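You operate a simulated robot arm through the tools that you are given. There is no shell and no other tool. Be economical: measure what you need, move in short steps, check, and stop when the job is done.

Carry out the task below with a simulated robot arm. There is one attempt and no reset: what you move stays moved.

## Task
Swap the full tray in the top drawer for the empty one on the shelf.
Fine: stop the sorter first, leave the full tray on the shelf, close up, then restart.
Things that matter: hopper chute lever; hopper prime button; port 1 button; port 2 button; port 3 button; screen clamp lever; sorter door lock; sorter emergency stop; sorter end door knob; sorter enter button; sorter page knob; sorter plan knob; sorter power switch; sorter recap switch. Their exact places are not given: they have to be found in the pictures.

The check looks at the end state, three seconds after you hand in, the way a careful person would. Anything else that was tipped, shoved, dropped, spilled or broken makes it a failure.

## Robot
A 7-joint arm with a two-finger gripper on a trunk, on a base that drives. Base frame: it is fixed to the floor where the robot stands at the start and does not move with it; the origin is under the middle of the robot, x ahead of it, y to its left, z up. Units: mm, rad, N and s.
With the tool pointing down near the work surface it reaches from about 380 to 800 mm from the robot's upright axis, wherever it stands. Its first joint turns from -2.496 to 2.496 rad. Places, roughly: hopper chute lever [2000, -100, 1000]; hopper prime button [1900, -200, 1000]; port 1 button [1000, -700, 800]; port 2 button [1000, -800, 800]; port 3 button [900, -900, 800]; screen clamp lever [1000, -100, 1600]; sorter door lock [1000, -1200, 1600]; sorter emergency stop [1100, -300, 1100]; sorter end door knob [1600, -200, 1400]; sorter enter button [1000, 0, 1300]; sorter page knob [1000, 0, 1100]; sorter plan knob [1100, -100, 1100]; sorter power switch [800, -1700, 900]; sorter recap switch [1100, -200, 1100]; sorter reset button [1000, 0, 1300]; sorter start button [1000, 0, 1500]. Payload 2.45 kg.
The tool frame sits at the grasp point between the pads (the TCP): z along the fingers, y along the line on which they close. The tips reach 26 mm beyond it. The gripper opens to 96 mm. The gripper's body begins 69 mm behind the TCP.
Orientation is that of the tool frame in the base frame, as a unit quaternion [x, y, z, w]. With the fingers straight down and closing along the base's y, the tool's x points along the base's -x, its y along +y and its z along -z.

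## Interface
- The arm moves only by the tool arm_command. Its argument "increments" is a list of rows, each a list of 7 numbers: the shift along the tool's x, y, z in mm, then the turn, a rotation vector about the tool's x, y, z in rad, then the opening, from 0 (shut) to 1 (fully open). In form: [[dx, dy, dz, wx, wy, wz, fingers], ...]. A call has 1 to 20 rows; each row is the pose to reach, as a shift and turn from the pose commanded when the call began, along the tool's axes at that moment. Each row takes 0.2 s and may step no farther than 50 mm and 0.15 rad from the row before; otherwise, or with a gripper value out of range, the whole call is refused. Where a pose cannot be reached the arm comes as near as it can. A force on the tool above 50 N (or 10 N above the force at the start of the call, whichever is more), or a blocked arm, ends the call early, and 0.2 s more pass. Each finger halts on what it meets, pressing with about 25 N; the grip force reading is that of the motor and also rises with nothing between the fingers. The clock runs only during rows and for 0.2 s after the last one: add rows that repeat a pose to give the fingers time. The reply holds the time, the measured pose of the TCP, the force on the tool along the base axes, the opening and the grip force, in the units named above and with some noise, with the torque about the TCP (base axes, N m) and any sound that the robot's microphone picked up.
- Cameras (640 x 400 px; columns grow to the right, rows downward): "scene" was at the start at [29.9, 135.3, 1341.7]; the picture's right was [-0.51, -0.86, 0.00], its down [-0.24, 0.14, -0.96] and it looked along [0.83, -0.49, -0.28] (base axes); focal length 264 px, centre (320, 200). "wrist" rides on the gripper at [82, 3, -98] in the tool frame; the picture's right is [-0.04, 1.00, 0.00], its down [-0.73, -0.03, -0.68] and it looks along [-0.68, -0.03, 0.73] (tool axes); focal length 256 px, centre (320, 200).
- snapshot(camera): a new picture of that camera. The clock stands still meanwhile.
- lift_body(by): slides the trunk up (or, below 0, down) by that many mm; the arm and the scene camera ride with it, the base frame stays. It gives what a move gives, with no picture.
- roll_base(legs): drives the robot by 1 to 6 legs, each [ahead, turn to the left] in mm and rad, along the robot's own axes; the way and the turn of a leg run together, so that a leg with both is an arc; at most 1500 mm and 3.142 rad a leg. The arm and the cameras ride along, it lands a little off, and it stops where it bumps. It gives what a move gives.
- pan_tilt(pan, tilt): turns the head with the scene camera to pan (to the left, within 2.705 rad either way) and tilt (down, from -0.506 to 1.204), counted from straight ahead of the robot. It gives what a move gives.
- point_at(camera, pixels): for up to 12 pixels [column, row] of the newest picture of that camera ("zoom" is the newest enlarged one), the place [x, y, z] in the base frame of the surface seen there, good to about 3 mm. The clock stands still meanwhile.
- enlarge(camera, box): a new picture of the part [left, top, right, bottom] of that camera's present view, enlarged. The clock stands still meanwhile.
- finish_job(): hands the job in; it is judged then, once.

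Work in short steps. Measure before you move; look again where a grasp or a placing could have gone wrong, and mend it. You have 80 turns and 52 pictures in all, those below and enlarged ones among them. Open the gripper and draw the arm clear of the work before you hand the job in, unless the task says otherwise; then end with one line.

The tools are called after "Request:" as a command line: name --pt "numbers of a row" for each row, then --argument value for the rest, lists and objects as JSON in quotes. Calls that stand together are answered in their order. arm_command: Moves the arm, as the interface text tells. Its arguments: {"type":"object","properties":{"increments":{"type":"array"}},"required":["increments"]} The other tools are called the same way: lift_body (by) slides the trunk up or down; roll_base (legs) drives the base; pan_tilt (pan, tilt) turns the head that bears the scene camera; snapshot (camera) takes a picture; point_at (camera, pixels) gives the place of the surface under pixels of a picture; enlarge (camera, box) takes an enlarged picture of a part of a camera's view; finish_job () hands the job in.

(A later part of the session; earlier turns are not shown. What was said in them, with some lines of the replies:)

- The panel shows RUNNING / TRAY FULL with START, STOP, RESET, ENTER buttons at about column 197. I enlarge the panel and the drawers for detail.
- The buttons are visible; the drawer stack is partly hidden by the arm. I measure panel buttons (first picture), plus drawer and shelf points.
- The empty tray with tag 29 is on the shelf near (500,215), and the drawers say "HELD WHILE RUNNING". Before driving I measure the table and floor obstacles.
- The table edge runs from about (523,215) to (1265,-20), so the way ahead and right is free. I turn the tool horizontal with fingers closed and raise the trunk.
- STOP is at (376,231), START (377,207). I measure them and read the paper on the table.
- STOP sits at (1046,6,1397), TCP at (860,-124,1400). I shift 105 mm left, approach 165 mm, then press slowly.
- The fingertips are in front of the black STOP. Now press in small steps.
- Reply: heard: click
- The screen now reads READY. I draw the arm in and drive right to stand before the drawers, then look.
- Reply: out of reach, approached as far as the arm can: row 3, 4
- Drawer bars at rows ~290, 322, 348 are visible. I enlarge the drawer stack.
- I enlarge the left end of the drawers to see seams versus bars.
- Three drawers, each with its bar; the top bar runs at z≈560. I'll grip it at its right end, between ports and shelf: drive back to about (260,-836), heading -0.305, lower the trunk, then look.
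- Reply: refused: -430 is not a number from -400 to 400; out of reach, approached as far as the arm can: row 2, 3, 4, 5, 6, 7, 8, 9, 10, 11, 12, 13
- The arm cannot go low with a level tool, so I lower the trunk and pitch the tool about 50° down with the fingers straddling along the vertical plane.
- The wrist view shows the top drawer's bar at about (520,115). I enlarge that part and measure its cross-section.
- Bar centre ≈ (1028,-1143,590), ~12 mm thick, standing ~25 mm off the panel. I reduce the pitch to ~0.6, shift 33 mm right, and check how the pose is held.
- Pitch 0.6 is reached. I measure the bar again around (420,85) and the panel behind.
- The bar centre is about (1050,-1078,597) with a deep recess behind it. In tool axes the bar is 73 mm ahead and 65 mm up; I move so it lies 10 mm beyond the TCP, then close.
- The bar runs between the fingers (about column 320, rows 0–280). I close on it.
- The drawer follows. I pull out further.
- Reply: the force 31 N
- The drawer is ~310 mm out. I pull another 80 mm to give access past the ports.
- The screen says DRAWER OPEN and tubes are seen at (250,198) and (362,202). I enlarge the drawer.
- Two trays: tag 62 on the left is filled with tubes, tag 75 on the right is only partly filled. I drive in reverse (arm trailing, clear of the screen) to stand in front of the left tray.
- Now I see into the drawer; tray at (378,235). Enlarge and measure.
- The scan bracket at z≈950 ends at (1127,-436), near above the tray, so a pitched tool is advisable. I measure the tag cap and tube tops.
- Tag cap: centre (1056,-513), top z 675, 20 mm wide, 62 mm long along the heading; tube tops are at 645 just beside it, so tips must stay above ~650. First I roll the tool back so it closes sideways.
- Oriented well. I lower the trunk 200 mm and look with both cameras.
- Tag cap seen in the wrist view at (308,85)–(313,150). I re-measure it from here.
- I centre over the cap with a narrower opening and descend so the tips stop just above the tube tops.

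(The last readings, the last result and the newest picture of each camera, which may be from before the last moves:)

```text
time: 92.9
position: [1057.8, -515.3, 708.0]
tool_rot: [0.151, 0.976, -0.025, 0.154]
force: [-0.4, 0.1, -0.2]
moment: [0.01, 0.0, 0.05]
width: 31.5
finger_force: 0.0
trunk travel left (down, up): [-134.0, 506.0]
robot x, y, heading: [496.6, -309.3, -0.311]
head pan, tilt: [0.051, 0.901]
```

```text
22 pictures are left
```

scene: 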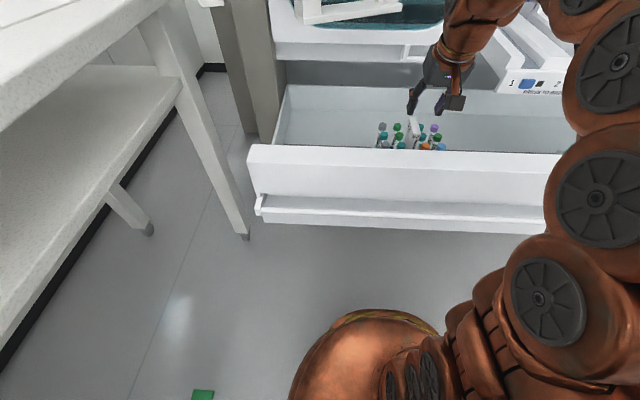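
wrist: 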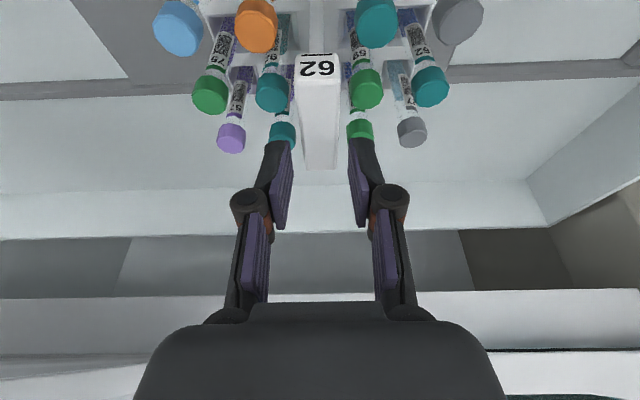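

Aligned. Descend 28 mm and close on the cap.

Request:
arm_command --pt "6 0 10 0 0 0 0.33" --pt "10 0 20 0 0 0 0.33" --pt "12 0 25.5 0 0 0 0.33" --pt "12 0 25.5 0 0 0 0.33" --pt "12 0 25.5 0 0 0 0.1" --pt "12 0 25.5 0 0 0 0" --pt "12 0 25.5 0 0 0 0" --pt "12 0 25.5 0 0 0 0"

Request:
snapshot --camera "wrist"

```text
time: 94.7
position: [1054.6, -513.8, 681.8]
tool_rot: [0.151, 0.976, -0.025, 0.153]
force: [0.2, -1.4, -0.3]
moment: [-0.01, -0.15, -0.1]
width: 21.9
finger_force: 25.1
trunk travel left (down, up): [-134.0, 506.0]
robot x, y, heading: [496.9, -308.4, -0.309]
head pan, tilt: [0.051, 0.901]
```

```text
21 pictures are left
```

wrist: 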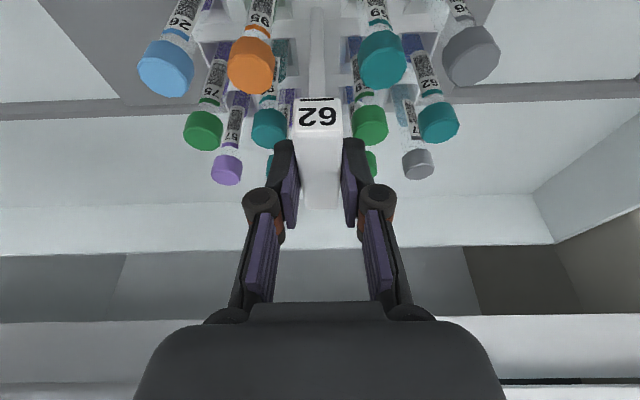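

Gripped at 21.9 mm. I lift 15 mm with the trunk and check the load.

Request:
lift_body --by 15

Request:
snapshot --camera "wrist"

```text
time: 95.3
position: [1054.8, -513.4, 694.9]
tool_rot: [0.151, 0.976, -0.024, 0.154]
force: [-0.1, -0.3, -4.8]
moment: [0.01, 0.02, 0.0]
width: 21.9
finger_force: 24.7
trunk travel left (down, up): [-149.0, 491.0]
robot x, y, heading: [499.3, -312.4, -0.306]
head pan, tilt: [0.051, 0.901]
```

```text
20 pictures are left
```

wrist: 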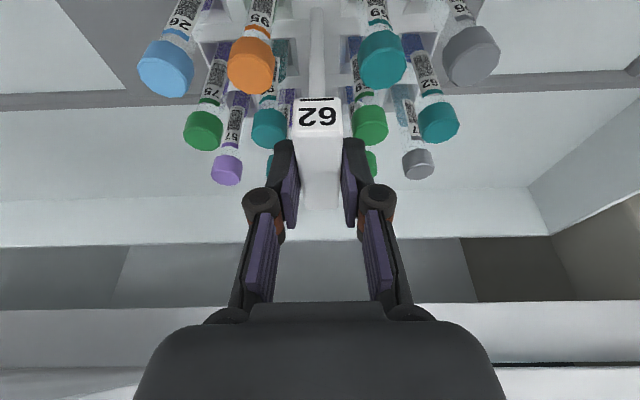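

The tray hangs level (4.8 N). I raise 60, shift it 30 mm right and 30 mm back away from the scan bracket, then raise 170 more.

Request:
lift_body --by 60

Request:
arm_command --pt "5 -6 -2 0 0 0 0" --pt "14 -15 -4 0 0 0 0" --pt "23 -24 -7 0 0 0 0" --pt "28 -30 -9 0 0 0 0"

Request:
lift_body --by 170

Request:
snapshot --camera "scene"

```text
time: 96.3
position: [1055.4, -513.5, 756.9]
tool_rot: [0.151, 0.976, -0.025, 0.154]
force: [0.7, 0.2, -3.0]
moment: [0.04, 0.01, 0.01]
width: 22.1
finger_force: 25.0
trunk travel left (down, up): [-209.0, 431.0]
robot x, y, heading: [497.6, -310.3, -0.312]
head pan, tilt: [0.051, 0.901]
```

```text
time: 97.3
position: [1017.0, -533.9, 755.3]
tool_rot: [0.152, 0.976, -0.024, 0.153]
force: [-0.3, -0.2, -4.7]
moment: [0.03, 0.02, 0.01]
width: 21.8
finger_force: 24.8
trunk travel left (down, up): [-209.0, 431.0]
robot x, y, heading: [494.1, -306.5, -0.308]
head pan, tilt: [0.051, 0.901]
```

```text
time: 99.2
position: [1018.1, -534.6, 925.3]
tool_rot: [0.152, 0.976, -0.025, 0.154]
force: [0.1, 0.0, -4.2]
moment: [0.03, 0.03, -0.03]
width: 21.7
finger_force: 25.8
trunk travel left (down, up): [-379.0, 261.0]
robot x, y, heading: [493.8, -308.4, -0.309]
head pan, tilt: [0.051, 0.901]
```

```text
19 pictures are left
```

scene: 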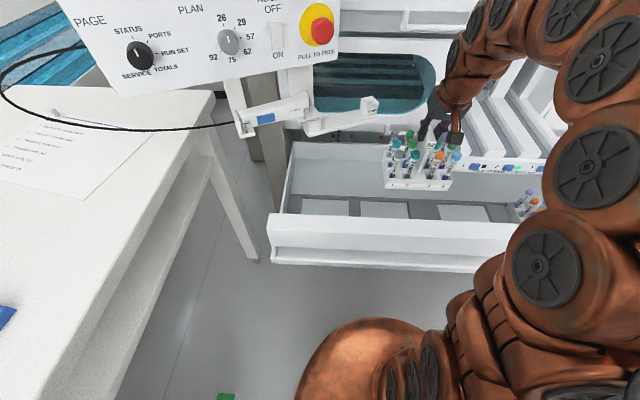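

The tray is free above the drawer. I back off 330 mm, drive right along the front and turn to face the shelf, staying back from it.

Request:
roll_base --legs '[[-330, 0], [0, -1.571], [760, 0], [0, 1.571]]'

Request:
lift_body --by 60

Request:
pan_tilt --pan -0.3 --tilt 0.5

Request:
snapshot --camera "scene"

```text
time: 112.8
position: [483.0, -1151.2, 926.4]
tool_rot: [0.134, 0.979, -0.021, 0.154]
force: [0.5, -0.7, -4.0]
moment: [0.01, 0.04, 0.0]
width: 21.9
finger_force: 25.3
trunk travel left (down, up): [-379.0, 261.0]
robot x, y, heading: [-43.9, -946.9, -0.275]
head pan, tilt: [0.051, 0.901]
```

```text
time: 113.8
position: [483.4, -1151.8, 985.9]
tool_rot: [0.134, 0.979, -0.022, 0.154]
force: [1.1, 0.5, -4.1]
moment: [0.0, 0.04, -0.01]
width: 21.8
finger_force: 25.3
trunk travel left (down, up): [-439.0, 201.0]
robot x, y, heading: [-46.6, -946.0, -0.274]
head pan, tilt: [0.051, 0.901]
```

```text
time: 114.7
position: [483.6, -1150.9, 985.9]
tool_rot: [0.135, 0.979, -0.023, 0.154]
force: [-0.3, 0.9, -3.7]
moment: [0.0, 0.03, 0.01]
width: 21.9
finger_force: 25.3
trunk travel left (down, up): [-439.0, 201.0]
robot x, y, heading: [-42.5, -947.1, -0.271]
head pan, tilt: [-0.3, 0.499]
```

```text
18 pictures are left
```

scene: 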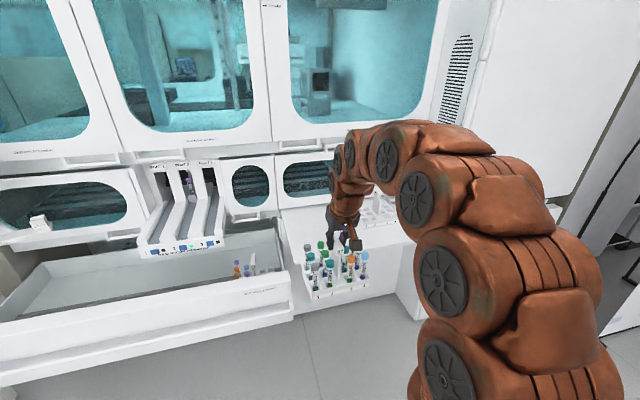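

TCP is at s≈950 in front of the shelf's left part. I measure the shelf and the visible empty tray at (378,212).

Request:
enlarge --camera "scene" --box '[270, 170, 430, 300]'

Request:
point_at --camera "zoom" --pixels '[[330, 130], [355, 140], [372, 180], [368, 190], [420, 120], [440, 215], [480, 230], [100, 160], [200, 190], [505, 235], [60, 180], [500, 140]]'

```text
3.08 times, centred on (350, 235) of scene
```

zoom: 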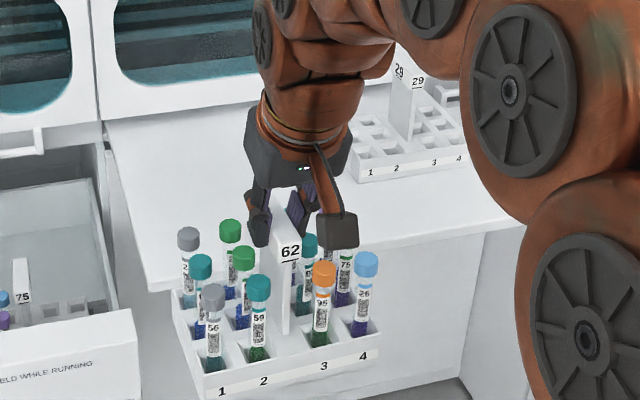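

```text
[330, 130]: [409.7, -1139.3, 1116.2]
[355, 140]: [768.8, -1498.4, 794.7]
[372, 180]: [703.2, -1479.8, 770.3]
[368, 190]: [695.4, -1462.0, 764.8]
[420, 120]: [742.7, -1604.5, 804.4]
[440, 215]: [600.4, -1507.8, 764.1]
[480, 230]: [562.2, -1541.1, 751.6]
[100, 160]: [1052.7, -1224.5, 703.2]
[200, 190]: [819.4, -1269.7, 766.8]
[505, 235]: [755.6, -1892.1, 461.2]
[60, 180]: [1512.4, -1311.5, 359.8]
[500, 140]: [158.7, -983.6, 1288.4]
```

The shelf is at z≈766; the empty tray starts at s≈1190 with free shelf to its left. I turn slightly and drive forward 310 mm over the free part.

Request:
roll_base --legs '[[0, -0.036], [310, 0]]'

Request:
lift_body --by -45

Request:
snapshot --camera "wrist"

Request:
snapshot --camera "scene"

```text
time: 117.2
position: [775.8, -1261.9, 986.7]
tool_rot: [0.151, 0.976, -0.024, 0.154]
force: [-1.0, -0.8, -4.3]
moment: [0.01, 0.03, -0.03]
width: 22.0
finger_force: 25.2
trunk travel left (down, up): [-439.0, 201.0]
robot x, y, heading: [259.5, -1043.0, -0.308]
head pan, tilt: [-0.3, 0.499]
```

```text
time: 118.1
position: [775.4, -1263.6, 940.1]
tool_rot: [0.15, 0.976, -0.024, 0.154]
force: [-0.1, 0.5, -4.8]
moment: [0.01, 0.03, 0.01]
width: 21.6
finger_force: 25.2
trunk travel left (down, up): [-394.0, 246.0]
robot x, y, heading: [252.9, -1042.4, -0.302]
head pan, tilt: [-0.3, 0.499]
```

```text
16 pictures are left
```

wrist: 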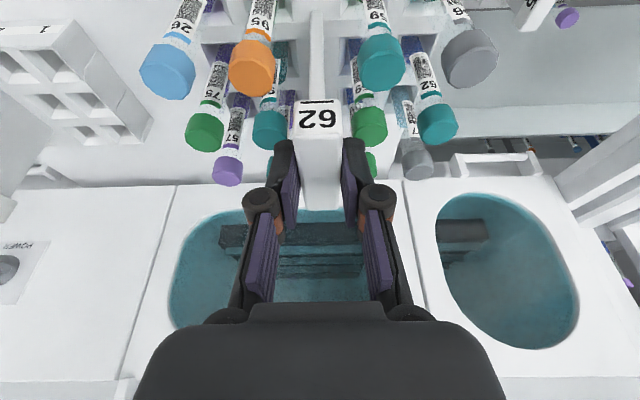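

```text
15 pictures are left
```

scene: 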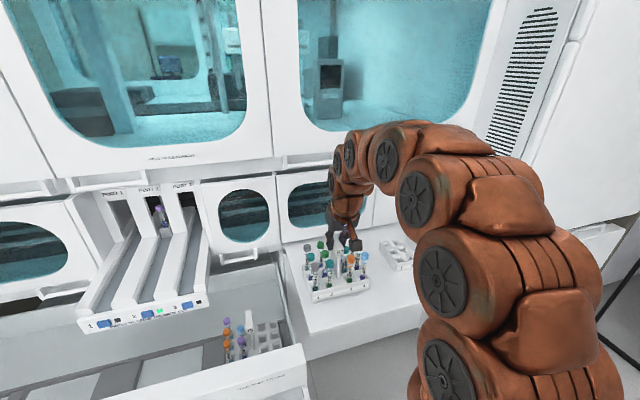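

Over the shelf. I measure the shelf height and tray bottom by the tray's front edge.

Request:
point_at --camera "scene" --pixels '[[330, 312], [385, 290], [300, 300], [345, 298], [345, 294], [315, 301], [368, 285], [390, 270], [412, 270]]'

Request:
lift_body --by -10

```text
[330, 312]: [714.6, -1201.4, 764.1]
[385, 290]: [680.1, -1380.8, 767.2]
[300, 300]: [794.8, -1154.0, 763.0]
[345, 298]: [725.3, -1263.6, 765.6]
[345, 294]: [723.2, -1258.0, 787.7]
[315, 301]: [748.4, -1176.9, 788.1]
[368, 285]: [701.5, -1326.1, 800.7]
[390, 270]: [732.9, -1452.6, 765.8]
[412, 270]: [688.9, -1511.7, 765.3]
```

```text
time: 118.7
position: [775.7, -1264.4, 931.7]
tool_rot: [0.15, 0.976, -0.024, 0.153]
force: [0.8, -0.4, -4.6]
moment: [0.04, 0.03, 0.0]
width: 21.9
finger_force: 25.2
trunk travel left (down, up): [-384.0, 256.0]
robot x, y, heading: [255.1, -1039.6, -0.306]
head pan, tilt: [-0.3, 0.499]
```

Shelf at z 765, so contact is expected at TCP ≈ 922. I lower in small steps watching the force.

Request:
lift_body --by -6

Request:
lift_body --by -3

Request:
lift_body --by -2

```text
time: 119.2
position: [774.6, -1263.2, 925.4]
tool_rot: [0.151, 0.976, -0.024, 0.154]
force: [-0.3, 0.8, -4.2]
moment: [-0.03, 0.02, -0.02]
width: 22.0
finger_force: 25.2
trunk travel left (down, up): [-378.0, 262.0]
robot x, y, heading: [255.8, -1040.8, -0.304]
head pan, tilt: [-0.3, 0.499]
```

```text
time: 119.7
position: [775.6, -1263.9, 921.4]
tool_rot: [0.15, 0.976, -0.024, 0.154]
force: [1.0, -0.6, -3.8]
moment: [0.01, 0.01, 0.0]
width: 21.9
finger_force: 25.3
trunk travel left (down, up): [-375.0, 265.0]
robot x, y, heading: [256.0, -1043.4, -0.305]
head pan, tilt: [-0.3, 0.499]
```

```text
time: 120.2
position: [775.4, -1263.6, 920.9]
tool_rot: [0.151, 0.976, -0.026, 0.155]
force: [-1.2, 0.8, 11.4]
moment: [0.1, 0.22, 0.03]
width: 21.7
finger_force: 24.9
trunk travel left (down, up): [-373.0, 267.0]
robot x, y, heading: [258.4, -1039.3, -0.31]
head pan, tilt: [-0.3, 0.499]
```

Contact (11 N up). I release, and raise clear.

Request:
arm_command --pt "0 0 0 0 0 0 0.15" --pt "0 0 0 0 0 0 0.33" --pt "0 0 0 0 0 0 0.33" --pt "0 0 0 0 0 0 0.33"

Request:
lift_body --by 120

Request:
arm_command --pt "0 -45 0 0 0 0 0.33" --pt "-5 -90 2 0 0 0 0.33" --pt "-10 -135 4 0 0 0 0.33" --pt "-15 -180 6 0 0 0 0.33" --pt "-20 -225 8 0 0 0 0.33" --pt "-25 -270 10 0 0 0 0.33" --pt "-25 -295 10 0 0 0 0.33" --pt "-25 -295 10 0 0 0 0.33"

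Request:
snapshot --camera "wrist"

Request:
snapshot --camera "scene"

```text
time: 121.2
position: [775.6, -1263.0, 920.5]
tool_rot: [0.15, 0.976, -0.025, 0.153]
force: [-0.2, 0.3, -1.0]
moment: [0.03, 0.05, -0.03]
width: 31.7
finger_force: 0.0
trunk travel left (down, up): [-373.0, 267.0]
robot x, y, heading: [254.6, -1044.2, -0.301]
head pan, tilt: [-0.3, 0.499]
```

```text
time: 122.7
position: [775.8, -1262.8, 1039.4]
tool_rot: [0.15, 0.976, -0.025, 0.154]
force: [0.4, -0.5, 0.1]
moment: [0.01, 0.02, -0.02]
width: 31.9
finger_force: 0.0
trunk travel left (down, up): [-493.0, 147.0]
robot x, y, heading: [250.9, -1040.1, -0.302]
head pan, tilt: [-0.3, 0.499]
```

```text
time: 124.5
position: [710.7, -1553.0, 1039.2]
tool_rot: [0.15, 0.976, -0.024, 0.154]
force: [0.1, 0.9, -0.4]
moment: [-0.02, 0.01, -0.04]
width: 31.7
finger_force: 0.1
trunk travel left (down, up): [-493.0, 147.0]
robot x, y, heading: [253.2, -1037.3, -0.301]
head pan, tilt: [-0.3, 0.499]
```

```text
14 pictures are left
```

wrist: 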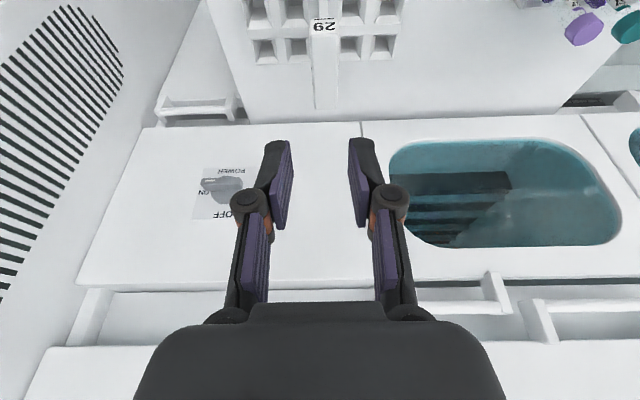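

```text
13 pictures are left
```

scene: 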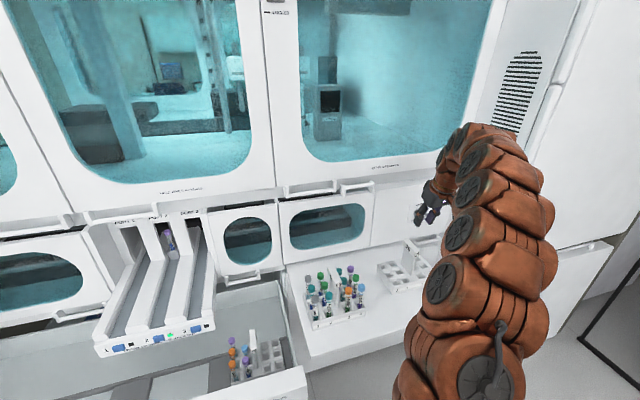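

Full tray stands on the shelf. The empty tray's tag cap is visible in the wrist view at (325,25)–(325,100); I measure it.

Request:
point_at --camera "wrist" --pixels '[[324, 40], [325, 100], [314, 70], [337, 70], [324, 25], [325, 70], [270, 50], [385, 50]]'

```text
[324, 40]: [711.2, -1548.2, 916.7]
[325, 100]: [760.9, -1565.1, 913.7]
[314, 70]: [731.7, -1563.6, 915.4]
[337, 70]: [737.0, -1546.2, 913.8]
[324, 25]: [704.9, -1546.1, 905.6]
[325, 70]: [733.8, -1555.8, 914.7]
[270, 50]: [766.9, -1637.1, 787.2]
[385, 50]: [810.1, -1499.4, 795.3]
```

Cap centre is (734,-1556), top 915. I centre over it and lower the trunk.

Request:
arm_command --pt "-10 2 3 0 0 0 0.4" --pt "-20.8 3.8 6.7 0 0 0 0.4" --pt "-20.8 3.8 6.7 0 0 0 0.4"

Request:
lift_body --by -95

Request:
snapshot --camera "wrist"

```text
time: 125.3
position: [734.2, -1555.7, 1039.2]
tool_rot: [0.149, 0.976, -0.025, 0.154]
force: [-0.7, -0.3, 0.2]
moment: [-0.02, 0.03, -0.03]
width: 38.5
finger_force: 0.1
trunk travel left (down, up): [-493.0, 147.0]
robot x, y, heading: [251.5, -1040.0, -0.304]
head pan, tilt: [-0.3, 0.499]
```

```text
time: 126.6
position: [735.3, -1555.3, 944.7]
tool_rot: [0.151, 0.976, -0.024, 0.154]
force: [-0.2, 0.0, -1.1]
moment: [0.01, 0.03, 0.0]
width: 38.6
finger_force: 0.0
trunk travel left (down, up): [-398.0, 242.0]
robot x, y, heading: [254.4, -1042.7, -0.304]
head pan, tilt: [-0.3, 0.499]
```

```text
12 pictures are left
```

wrist: 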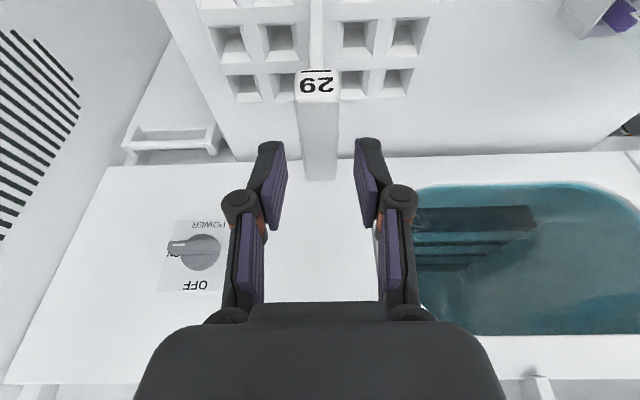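

Centred. I lower 31 mm, close, and lift 15 mm to test.

Request:
lift_body --by -31

Request:
arm_command --pt "0 0 0 0 0 0 0.2" --pt "0 0 0 0 0 0 0" --pt "0 0 0 0 0 0 0" --pt "0 0 0 0 0 0 0" --pt "0 0 0 0 0 0 0"

Request:
lift_body --by 100

```text
time: 127.4
position: [733.9, -1555.4, 913.6]
tool_rot: [0.15, 0.976, -0.024, 0.154]
force: [0.3, 0.4, 0.1]
moment: [0.0, -0.02, 0.0]
width: 38.5
finger_force: 0.1
trunk travel left (down, up): [-367.0, 273.0]
robot x, y, heading: [251.1, -1039.0, -0.305]
head pan, tilt: [-0.3, 0.499]
```

```text
time: 128.6
position: [733.4, -1556.0, 913.3]
tool_rot: [0.15, 0.976, -0.025, 0.154]
force: [1.0, -0.7, 1.4]
moment: [-0.02, -0.03, -0.09]
width: 21.7
finger_force: 24.4
trunk travel left (down, up): [-367.0, 273.0]
robot x, y, heading: [250.6, -1040.0, -0.306]
head pan, tilt: [-0.3, 0.499]
```

```text
time: 129.9
position: [734.3, -1554.5, 1011.9]
tool_rot: [0.151, 0.976, -0.025, 0.154]
force: [0.5, -0.3, -1.5]
moment: [0.01, -0.01, -0.02]
width: 21.5
finger_force: 24.9
trunk travel left (down, up): [-467.0, 173.0]
robot x, y, heading: [253.7, -1041.7, -0.306]
head pan, tilt: [-0.3, 0.499]
```

Empty tray held (bottom ~863). I back off the shelf, bring the arm back in front, then drive in reverse to the drawer's left part.

Request:
roll_base --legs '[[-325, 0]]'

Request:
arm_command --pt "0 45 0 0 0 0 0" --pt "5 90 -2 0 0 0 0" --pt "10 135 -4 0 0 0 0" --pt "15 180 -6 0 0 0 0" --pt "20 225 -8 0 0 0 0" --pt "25 270 -10 0 0 0 0" --pt "45 291 -15 0 0 0 0" --pt "45 291 -15 0 0 0 0"

Request:
roll_base --legs '[[0, -1.571], [-765, 0], [0, 1.571]]'

Request:
pan_tilt --pan 0.05 --tilt 0.7

Request:
snapshot --camera "scene"

```text
time: 132.1
position: [425.7, -1457.0, 1012.9]
tool_rot: [0.149, 0.977, -0.024, 0.153]
force: [0.7, 0.3, -2.2]
moment: [0.01, 0.03, 0.04]
width: 21.6
finger_force: 25.0
trunk travel left (down, up): [-467.0, 173.0]
robot x, y, heading: [-56.8, -943.7, -0.303]
head pan, tilt: [-0.3, 0.499]
```

```text
time: 133.9
position: [467.7, -1164.3, 1011.5]
tool_rot: [0.15, 0.976, -0.025, 0.154]
force: [-0.4, 0.6, -2.1]
moment: [0.0, 0.03, -0.01]
width: 21.5
finger_force: 25.4
trunk travel left (down, up): [-467.0, 173.0]
robot x, y, heading: [-58.8, -942.1, -0.3]
head pan, tilt: [-0.3, 0.499]
```

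```text
time: 145.7
position: [708.5, -447.4, 1011.4]
tool_rot: [0.158, 0.975, -0.025, 0.153]
force: [0.4, 0.4, -2.6]
moment: [-0.02, -0.02, -0.03]
width: 21.6
finger_force: 24.8
trunk travel left (down, up): [-467.0, 173.0]
robot x, y, heading: [191.4, -217.0, -0.318]
head pan, tilt: [-0.3, 0.499]
```

```text
time: 146.5
position: [707.9, -448.5, 1012.1]
tool_rot: [0.158, 0.975, -0.026, 0.153]
force: [-0.3, 0.7, -1.8]
moment: [0.0, 0.01, 0.03]
width: 21.6
finger_force: 25.2
trunk travel left (down, up): [-467.0, 173.0]
robot x, y, heading: [188.1, -215.3, -0.328]
head pan, tilt: [0.051, 0.7]
```

```text
11 pictures are left
```

scene: 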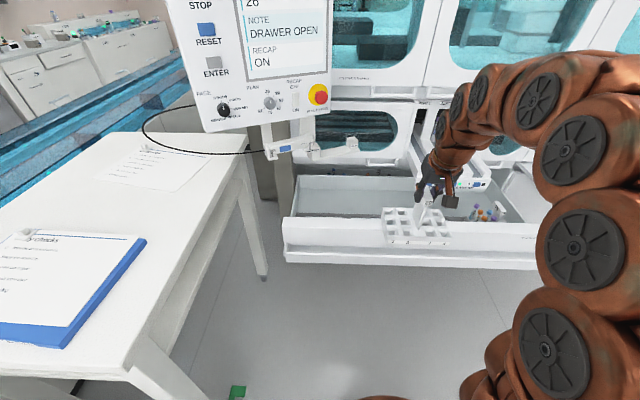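

The tray is in front of the drawer. I drive 320 mm forward over the drawer (right of the bracket) and lower into it partway.

Request:
roll_base --legs '[[0, 0.012], [320, 0]]'

Request:
lift_body --by -258

Request:
snapshot --camera "wrist"

```text
time: 149.0
position: [1015.0, -535.5, 1012.6]
tool_rot: [0.149, 0.976, -0.024, 0.154]
force: [-0.6, -0.4, -2.5]
moment: [-0.02, 0.01, 0.02]
width: 21.4
finger_force: 24.9
trunk travel left (down, up): [-467.0, 173.0]
robot x, y, heading: [492.7, -315.5, -0.302]
head pan, tilt: [0.051, 0.7]
```

```text
time: 151.7
position: [1014.7, -535.6, 753.9]
tool_rot: [0.149, 0.976, -0.025, 0.154]
force: [0.0, 0.4, -2.6]
moment: [-0.01, 0.01, 0.04]
width: 21.7
finger_force: 25.0
trunk travel left (down, up): [-209.0, 431.0]
robot x, y, heading: [492.3, -307.5, -0.3]
head pan, tilt: [0.051, 0.7]
```

```text
10 pictures are left
```

wrist: 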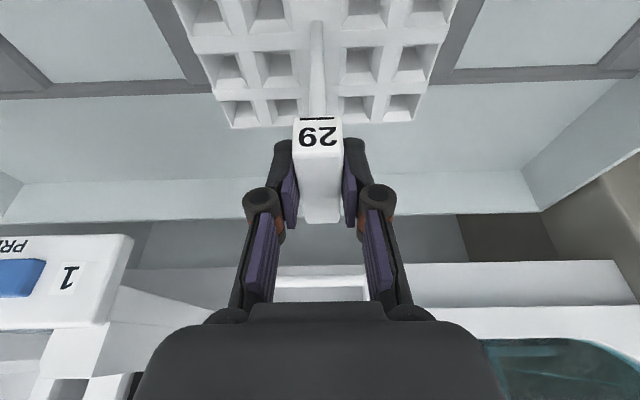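

I shift 33 mm left and 32 mm ahead to the slot position recorded before, then lower to just above the floor.

Request:
arm_command --pt "-10 11 3 0 0 0.004 0" --pt "-20 22 6 0 0 0.008 0" --pt "-30.7 33.2 10 0 0 0.011 0" --pt "-30.7 33.2 10 0 0 0.011 0"

Request:
lift_body --by -55

Request:
snapshot --camera "wrist"

```text
time: 152.7
position: [1055.2, -513.9, 753.2]
tool_rot: [0.156, 0.975, -0.024, 0.154]
force: [0.6, 0.0, -2.3]
moment: [0.01, 0.05, -0.02]
width: 21.8
finger_force: 25.2
trunk travel left (down, up): [-209.0, 431.0]
robot x, y, heading: [487.6, -318.0, -0.302]
head pan, tilt: [0.051, 0.7]
```

```text
time: 153.6
position: [1057.2, -512.4, 699.1]
tool_rot: [0.156, 0.976, -0.024, 0.154]
force: [0.1, 0.0, -2.1]
moment: [-0.01, 0.01, -0.01]
width: 21.8
finger_force: 24.9
trunk travel left (down, up): [-154.0, 486.0]
robot x, y, heading: [493.6, -313.2, -0.307]
head pan, tilt: [0.051, 0.7]
```

```text
9 pictures are left
```

wrist: 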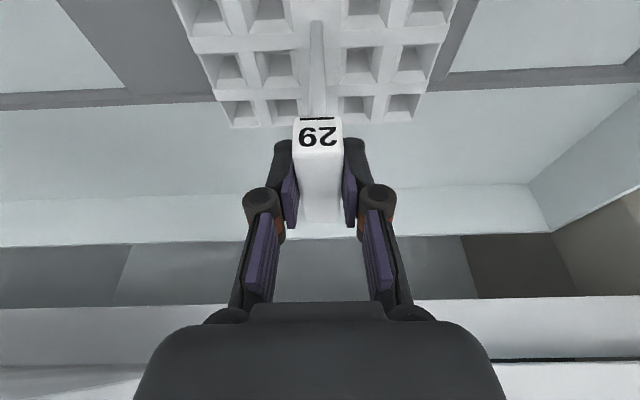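

Position matches the recorded slot (and the drawer corner at (530,185) matches the earlier picture). I lower in steps, expecting contact near TCP 673.

Request:
lift_body --by -16

Request:
lift_body --by -6

Request:
lift_body --by -3

```text
time: 154.2
position: [1054.8, -514.2, 683.1]
tool_rot: [0.155, 0.975, -0.024, 0.154]
force: [0.0, -0.5, -2.3]
moment: [-0.02, 0.01, 0.01]
width: 21.9
finger_force: 25.0
trunk travel left (down, up): [-138.0, 502.0]
robot x, y, heading: [491.3, -310.6, -0.306]
head pan, tilt: [0.051, 0.7]
```

```text
time: 154.8
position: [1056.6, -512.9, 677.1]
tool_rot: [0.155, 0.976, -0.024, 0.153]
force: [1.3, -0.7, -2.4]
moment: [-0.01, 0.03, 0.03]
width: 21.6
finger_force: 24.4
trunk travel left (down, up): [-132.0, 508.0]
robot x, y, heading: [491.5, -310.8, -0.302]
head pan, tilt: [0.051, 0.7]
```

```text
time: 155.3
position: [1056.5, -513.4, 673.9]
tool_rot: [0.156, 0.975, -0.024, 0.154]
force: [0.2, 0.2, -1.1]
moment: [0.03, 0.01, 0.01]
width: 21.6
finger_force: 24.9
trunk travel left (down, up): [-129.0, 511.0]
robot x, y, heading: [497.0, -313.1, -0.299]
head pan, tilt: [0.051, 0.7]
```

Nearly there; 2 mm more.

Request:
lift_body --by -2

Request:
snapshot --camera "wrist"

```text
time: 155.8
position: [1057.1, -512.8, 672.0]
tool_rot: [0.155, 0.976, -0.024, 0.155]
force: [0.4, 1.3, 6.3]
moment: [0.21, 0.31, 0.05]
width: 21.9
finger_force: 25.0
trunk travel left (down, up): [-127.0, 513.0]
robot x, y, heading: [493.2, -312.6, -0.3]
head pan, tilt: [0.051, 0.7]
```

```text
8 pictures are left
```

wrist: 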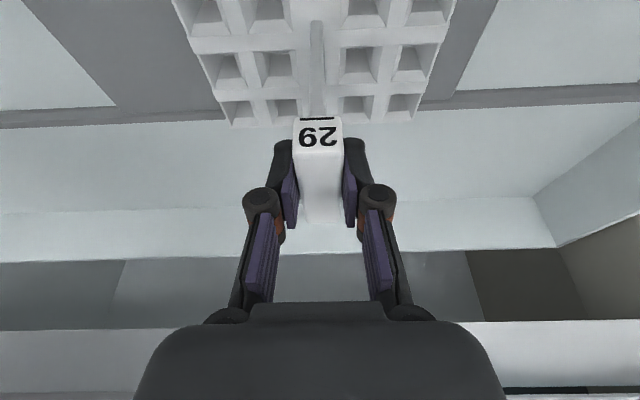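

Seated (6 N) at the expected height. I release, raise clear, back off, then pitch the closed gripper to push the drawer shut.

Request:
arm_command --pt "0 0 0 0 0 0 0.2" --pt "0 0 0 0 0 0 0.35" --pt "0 0 0 0 0 0 0.35" --pt "0 0 0 0 0 0 0.35"

Request:
lift_body --by 310

Request:
snapshot --camera "wrist"

Request:
roll_base --legs '[[-480, 0]]'

Request:
arm_command --pt "0 -5 0 0 -0.13 0 0" --pt "0 -15 0 0 -0.26 0 0" --pt "0 -25 0 0 -0.39 0 0" --pt "0 -35 0 0 -0.52 0 0" --pt "0 -45 0 0 -0.65 0 0" --pt "0 -45 0 0 -0.65 0 0" --pt "0 -45 0 0 -0.65 0 0"

```text
time: 156.8
position: [1057.0, -512.5, 670.6]
tool_rot: [0.155, 0.976, -0.023, 0.153]
force: [0.8, -0.2, -0.5]
moment: [0.01, 0.0, 0.0]
width: 33.4
finger_force: 0.1
trunk travel left (down, up): [-127.0, 513.0]
robot x, y, heading: [494.4, -313.1, -0.304]
head pan, tilt: [0.051, 0.7]
```

```text
time: 159.9
position: [1055.5, -512.1, 983.3]
tool_rot: [0.156, 0.975, -0.024, 0.154]
force: [0.2, -0.9, 0.8]
moment: [-0.03, 0.0, -0.04]
width: 33.5
finger_force: 0.0
trunk travel left (down, up): [-437.0, 203.0]
robot x, y, heading: [492.2, -310.4, -0.306]
head pan, tilt: [0.051, 0.7]
```

```text
7 pictures are left
```

wrist: 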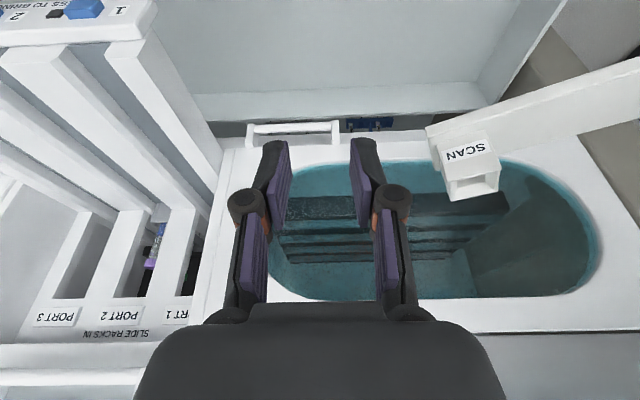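

```text
time: 162.8
position: [596.8, -370.3, 982.3]
tool_rot: [0.156, 0.975, -0.023, 0.153]
force: [0.2, -0.4, -0.5]
moment: [-0.02, -0.04, 0.0]
width: 33.5
finger_force: 0.1
trunk travel left (down, up): [-437.0, 203.0]
robot x, y, heading: [34.0, -168.0, -0.306]
head pan, tilt: [0.051, 0.7]
```

```text
time: 164.4
position: [584.9, -413.5, 982.4]
tool_rot: [0.142, 0.875, -0.073, 0.457]
force: [0.7, 0.0, 0.1]
moment: [0.02, 0.02, -0.01]
width: 0.0
finger_force: 25.0
trunk travel left (down, up): [-437.0, 203.0]
robot x, y, heading: [36.5, -170.0, -0.311]
head pan, tilt: [0.051, 0.7]
```

Before closing, I look once at the tray in the drawer while the camera is high.

Request:
enlarge --camera "scene" --box '[250, 60, 570, 260]'

Request:
lift_body --by -300

```text
2.00 times, centred on (410, 160) of scene
```

zoom: 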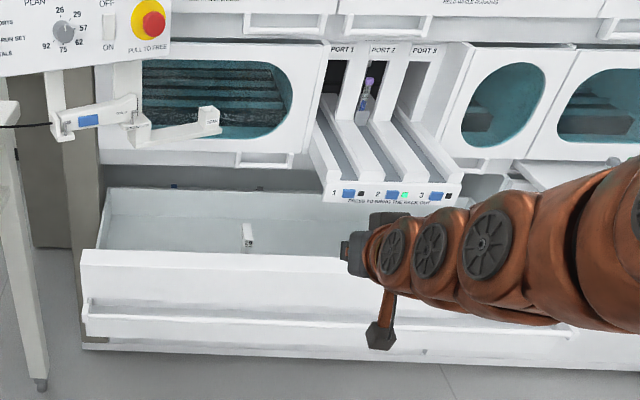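

```text
time: 167.4
position: [585.7, -412.5, 680.7]
tool_rot: [0.141, 0.875, -0.073, 0.458]
force: [0.4, 0.6, 0.9]
moment: [-0.01, 0.02, 0.02]
width: 0.2
finger_force: 25.0
trunk travel left (down, up): [-137.0, 503.0]
robot x, y, heading: [35.7, -171.2, -0.312]
head pan, tilt: [0.051, 0.7]
```

Tag stands upright. Gripper is at z 681 in front of the panel; I drive forward in stages to push it.

Request:
roll_base --legs '[[270, 0]]'

Request:
roll_base --legs '[[200, 0]]'

Request:
roll_base --legs '[[130, 0]]'

Request:
snapshot --camera "scene"

```text
time: 169.3
position: [840.6, -496.7, 681.7]
tool_rot: [0.141, 0.875, -0.072, 0.458]
force: [-0.7, 0.0, -0.1]
moment: [0.04, 0.02, 0.01]
width: 0.0
finger_force: 28.1
trunk travel left (down, up): [-137.0, 503.0]
robot x, y, heading: [292.3, -251.4, -0.308]
head pan, tilt: [0.051, 0.7]
```

```text
time: 170.9
position: [1032.0, -556.0, 682.1]
tool_rot: [0.141, 0.875, -0.073, 0.458]
force: [0.2, -1.0, -0.4]
moment: [0.02, 0.01, -0.04]
width: 0.1
finger_force: 28.7
trunk travel left (down, up): [-137.0, 503.0]
robot x, y, heading: [482.9, -313.5, -0.309]
head pan, tilt: [0.051, 0.7]
```

```text
time: 172.2
position: [1157.3, -595.5, 683.8]
tool_rot: [0.141, 0.875, -0.073, 0.458]
force: [0.0, -0.1, 0.5]
moment: [0.01, -0.02, 0.01]
width: 0.1
finger_force: 28.5
trunk travel left (down, up): [-137.0, 503.0]
robot x, y, heading: [606.1, -349.8, -0.309]
head pan, tilt: [0.051, 0.7]
```

```text
5 pictures are left
```

scene: 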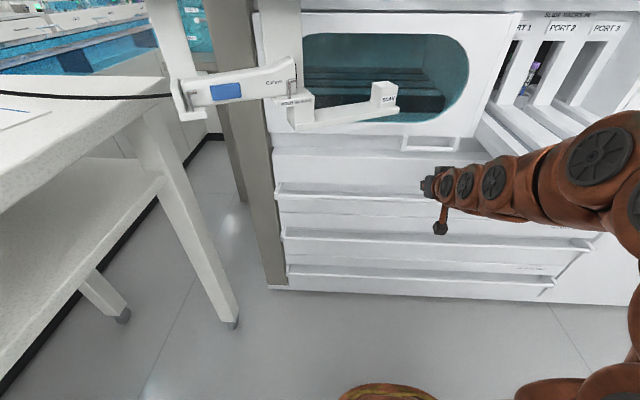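

Nearly closed: tip at d≈1306, closed panel at ≈1350. I push the rest.

Request:
roll_base --legs '[[40, 0]]'

Request:
roll_base --legs '[[12, 0]]'

Request:
point_at --camera "scene" --pixels '[[350, 170], [300, 165], [350, 222], [350, 262]]'

```text
time: 173.0
position: [1195.0, -607.7, 683.0]
tool_rot: [0.141, 0.875, -0.073, 0.458]
force: [-4.2, 1.4, 1.5]
moment: [0.01, 0.0, -0.01]
width: 6.2
finger_force: 28.7
trunk travel left (down, up): [-137.0, 503.0]
robot x, y, heading: [647.0, -360.7, -0.31]
head pan, tilt: [0.051, 0.7]
```

```text
time: 173.8
position: [1194.8, -606.7, 681.7]
tool_rot: [0.141, 0.876, -0.072, 0.455]
force: [-23.9, 9.2, 12.8]
moment: [-0.05, -0.27, 0.1]
width: 6.1
finger_force: 28.4
trunk travel left (down, up): [-137.0, 503.0]
robot x, y, heading: [649.1, -364.1, -0.304]
head pan, tilt: [0.051, 0.7]
stopped in leg 1: the force on the tool passed its limit at 82 N (the readings are from after the stop); the commanded pose is now the measured one
```

```text
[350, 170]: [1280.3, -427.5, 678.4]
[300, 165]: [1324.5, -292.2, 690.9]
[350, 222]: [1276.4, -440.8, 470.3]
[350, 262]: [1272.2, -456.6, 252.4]
```

Force stop: drawer is shut against its end. I back off, turn toward the panel, raise, and level the tool for START.

Request:
roll_base --legs '[[-400, 0], [0, 0.43]]'

Request:
lift_body --by 400

Request:
lift_body --by 101

Request:
arm_command --pt "0 0 0 0 -0.12 0 0" --pt "-10 0 -10 0 -0.24 0 0" --pt "-30 0 -30 0 -0.36 0 0" --pt "-60 0 -50 0 -0.48 0 0" --pt "-90 0 -70 0 -0.6 0 0" --pt "-120 0 -90 0 -0.6 0 0" --pt "-120 0 -90 0 -0.6 0 0"

Request:
pan_tilt --pan 0.1 --tilt 0.2

Request:
snapshot --camera "scene"

```text
time: 177.5
position: [867.1, -235.2, 680.7]
tool_rot: [-0.051, 0.886, 0.028, 0.459]
force: [1.3, 0.8, -0.4]
moment: [0.0, -0.03, -0.04]
width: 0.0
finger_force: 28.4
trunk travel left (down, up): [-137.0, 503.0]
robot x, y, heading: [270.3, -245.3, 0.124]
head pan, tilt: [0.051, 0.7]
```

```text
time: 181.4
position: [868.0, -235.3, 1080.3]
tool_rot: [-0.049, 0.887, 0.026, 0.459]
force: [0.1, -0.5, 0.1]
moment: [-0.01, 0.0, 0.01]
width: 0.0
finger_force: 28.8
trunk travel left (down, up): [-537.0, 103.0]
robot x, y, heading: [266.7, -241.9, 0.128]
head pan, tilt: [0.051, 0.7]
```

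```text
time: 182.7
position: [867.7, -235.6, 1181.5]
tool_rot: [-0.051, 0.886, 0.028, 0.459]
force: [0.3, -0.5, 0.4]
moment: [0.01, -0.02, 0.01]
width: 0.0
finger_force: 28.1
trunk travel left (down, up): [-638.0, 2.0]
robot x, y, heading: [270.7, -238.8, 0.126]
head pan, tilt: [0.051, 0.7]
```

```text
time: 184.3
position: [863.6, -235.4, 1333.7]
tool_rot: [-0.04, 0.711, 0.041, 0.701]
force: [-0.4, 0.9, 0.0]
moment: [0.0, 0.0, 0.01]
width: 0.0
finger_force: 28.1
out of reach, approached as far as the arm can: row 3, 4, 5
trunk travel left (down, up): [-638.0, 2.0]
robot x, y, heading: [267.6, -243.1, 0.126]
head pan, tilt: [0.051, 0.7]
```

```text
time: 185.2
position: [863.3, -236.3, 1331.8]
tool_rot: [-0.04, 0.711, 0.041, 0.701]
force: [-0.3, -0.2, -0.4]
moment: [-0.01, 0.01, 0.03]
width: 0.0
finger_force: 28.7
trunk travel left (down, up): [-638.0, 2.0]
robot x, y, heading: [266.8, -242.7, 0.126]
head pan, tilt: [0.099, 0.201]
```

```text
4 pictures are left
```

scene: 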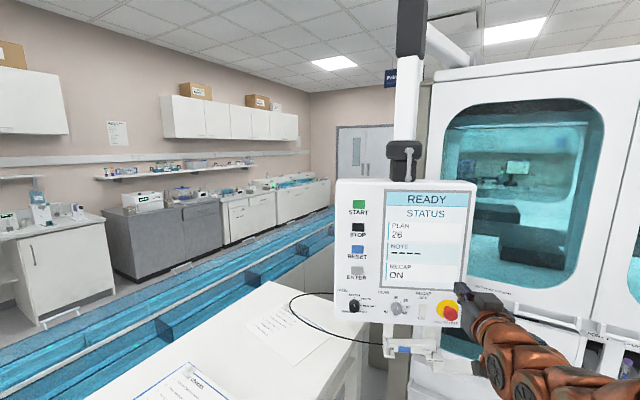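

NOTE is cleared and it is READY. START is at (1045.5,8,1467); I move up 137 and left 222, then drive 70 mm nearer.

Request:
arm_command --pt "-25 40 0 0 0 0 0" --pt "-50 80 0 0 0 0 0" --pt "-75 120 0 0 0 0 0" --pt "-100 160 0 0 0 0 0" --pt "-125 200 0 0 0 0 0" --pt "-137 222 0 0 0 0 0" --pt "-137 222 0 0 0 0 0"

Request:
roll_base --legs '[[75, 0]]'

```text
time: 186.8
position: [840.3, -14.9, 1468.3]
tool_rot: [-0.04, 0.712, 0.041, 0.699]
force: [-0.2, 0.1, 0.7]
moment: [0.02, -0.03, -0.05]
width: 0.0
finger_force: 28.0
trunk travel left (down, up): [-638.0, 2.0]
robot x, y, heading: [267.1, -243.9, 0.126]
head pan, tilt: [0.099, 0.201]
```

```text
time: 187.9
position: [913.3, -5.9, 1469.3]
tool_rot: [-0.041, 0.711, 0.041, 0.701]
force: [0.4, -0.6, 0.0]
moment: [0.02, 0.0, 0.03]
width: 0.1
finger_force: 28.5
trunk travel left (down, up): [-638.0, 2.0]
robot x, y, heading: [341.7, -232.6, 0.118]
head pan, tilt: [0.099, 0.201]
```

Aligned with START; 107 mm to contact. I approach and press about 8 mm, then withdraw.

Request:
arm_command --pt "0 -1 45 0 0 0 0" --pt "0 -1 85 0 0 0 0" --pt "0 -1 100 0 0 0 0" --pt "0 -1 106 0 0 0 0" --pt "0 -1 110 0 0 0 0" --pt "0 -1 113 0 0 0 0" --pt "0 -1 115 0 0 0 0" --pt "0 -1 100 0 0 0 0" --pt "0 -1 60 0 0 0 0" --pt "0 -1 15 0 0 0 0" --pt "0 -1 0 0 0 0 0.3" --pt "0 -1 0 0 0 0 0.5"

Request:
roll_base --legs '[[-250, 0]]'

Request:
snapshot --camera "scene"

```text
time: 190.5
position: [912.4, -6.0, 1469.0]
tool_rot: [-0.04, 0.712, 0.041, 0.7]
force: [-0.6, -0.8, -0.4]
moment: [-0.02, 0.0, 0.0]
width: 47.5
finger_force: 0.5
trunk travel left (down, up): [-638.0, 2.0]
robot x, y, heading: [343.4, -235.2, 0.119]
head pan, tilt: [0.099, 0.201]
heard: click
```

```text
time: 192.3
position: [665.0, -37.2, 1467.5]
tool_rot: [-0.041, 0.712, 0.042, 0.7]
force: [0.3, 0.4, -0.2]
moment: [0.01, -0.04, 0.0]
width: 48.0
finger_force: 0.0
trunk travel left (down, up): [-638.0, 2.0]
robot x, y, heading: [94.4, -263.3, 0.129]
head pan, tilt: [0.099, 0.201]
```

```text
3 pictures are left
```

scene: 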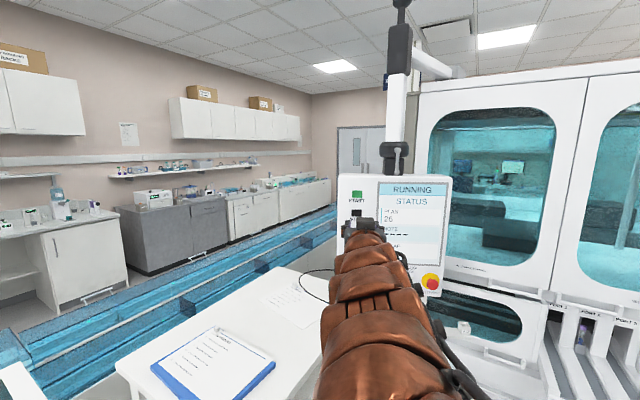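

The screen reads RUNNING again. A last look at the shelf and drawers.

Request:
pan_tilt --pan -0.9 --tilt 0.4

Request:
snapshot --camera "scene"

```text
time: 193.6
position: [665.7, -36.7, 1467.5]
tool_rot: [-0.041, 0.712, 0.042, 0.7]
force: [0.1, 0.5, 0.4]
moment: [-0.02, -0.02, 0.01]
width: 47.9
finger_force: 0.1
trunk travel left (down, up): [-638.0, 2.0]
robot x, y, heading: [94.5, -268.9, 0.12]
head pan, tilt: [-0.901, 0.4]
```

```text
2 pictures are left
```

scene: 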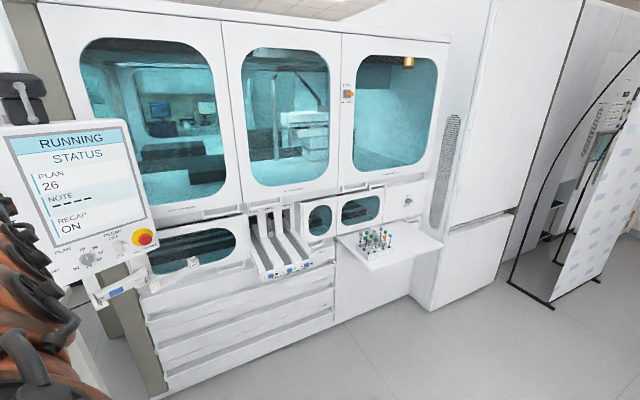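

RUNNING with the note cleared, the drawer is shut, and the full tray stands on the shelf. I hand in.

Request:
finish_job

```text
The job is handed in.
```

The swap is done and handed in: I stopped the sorter, put the full tray (tag 62) on the shelf and the empty one (tag 29) in its slot in the top drawer, shut the drawer and restarted, and the screen now reads RUNNING with the TRAY FULL note cleared.
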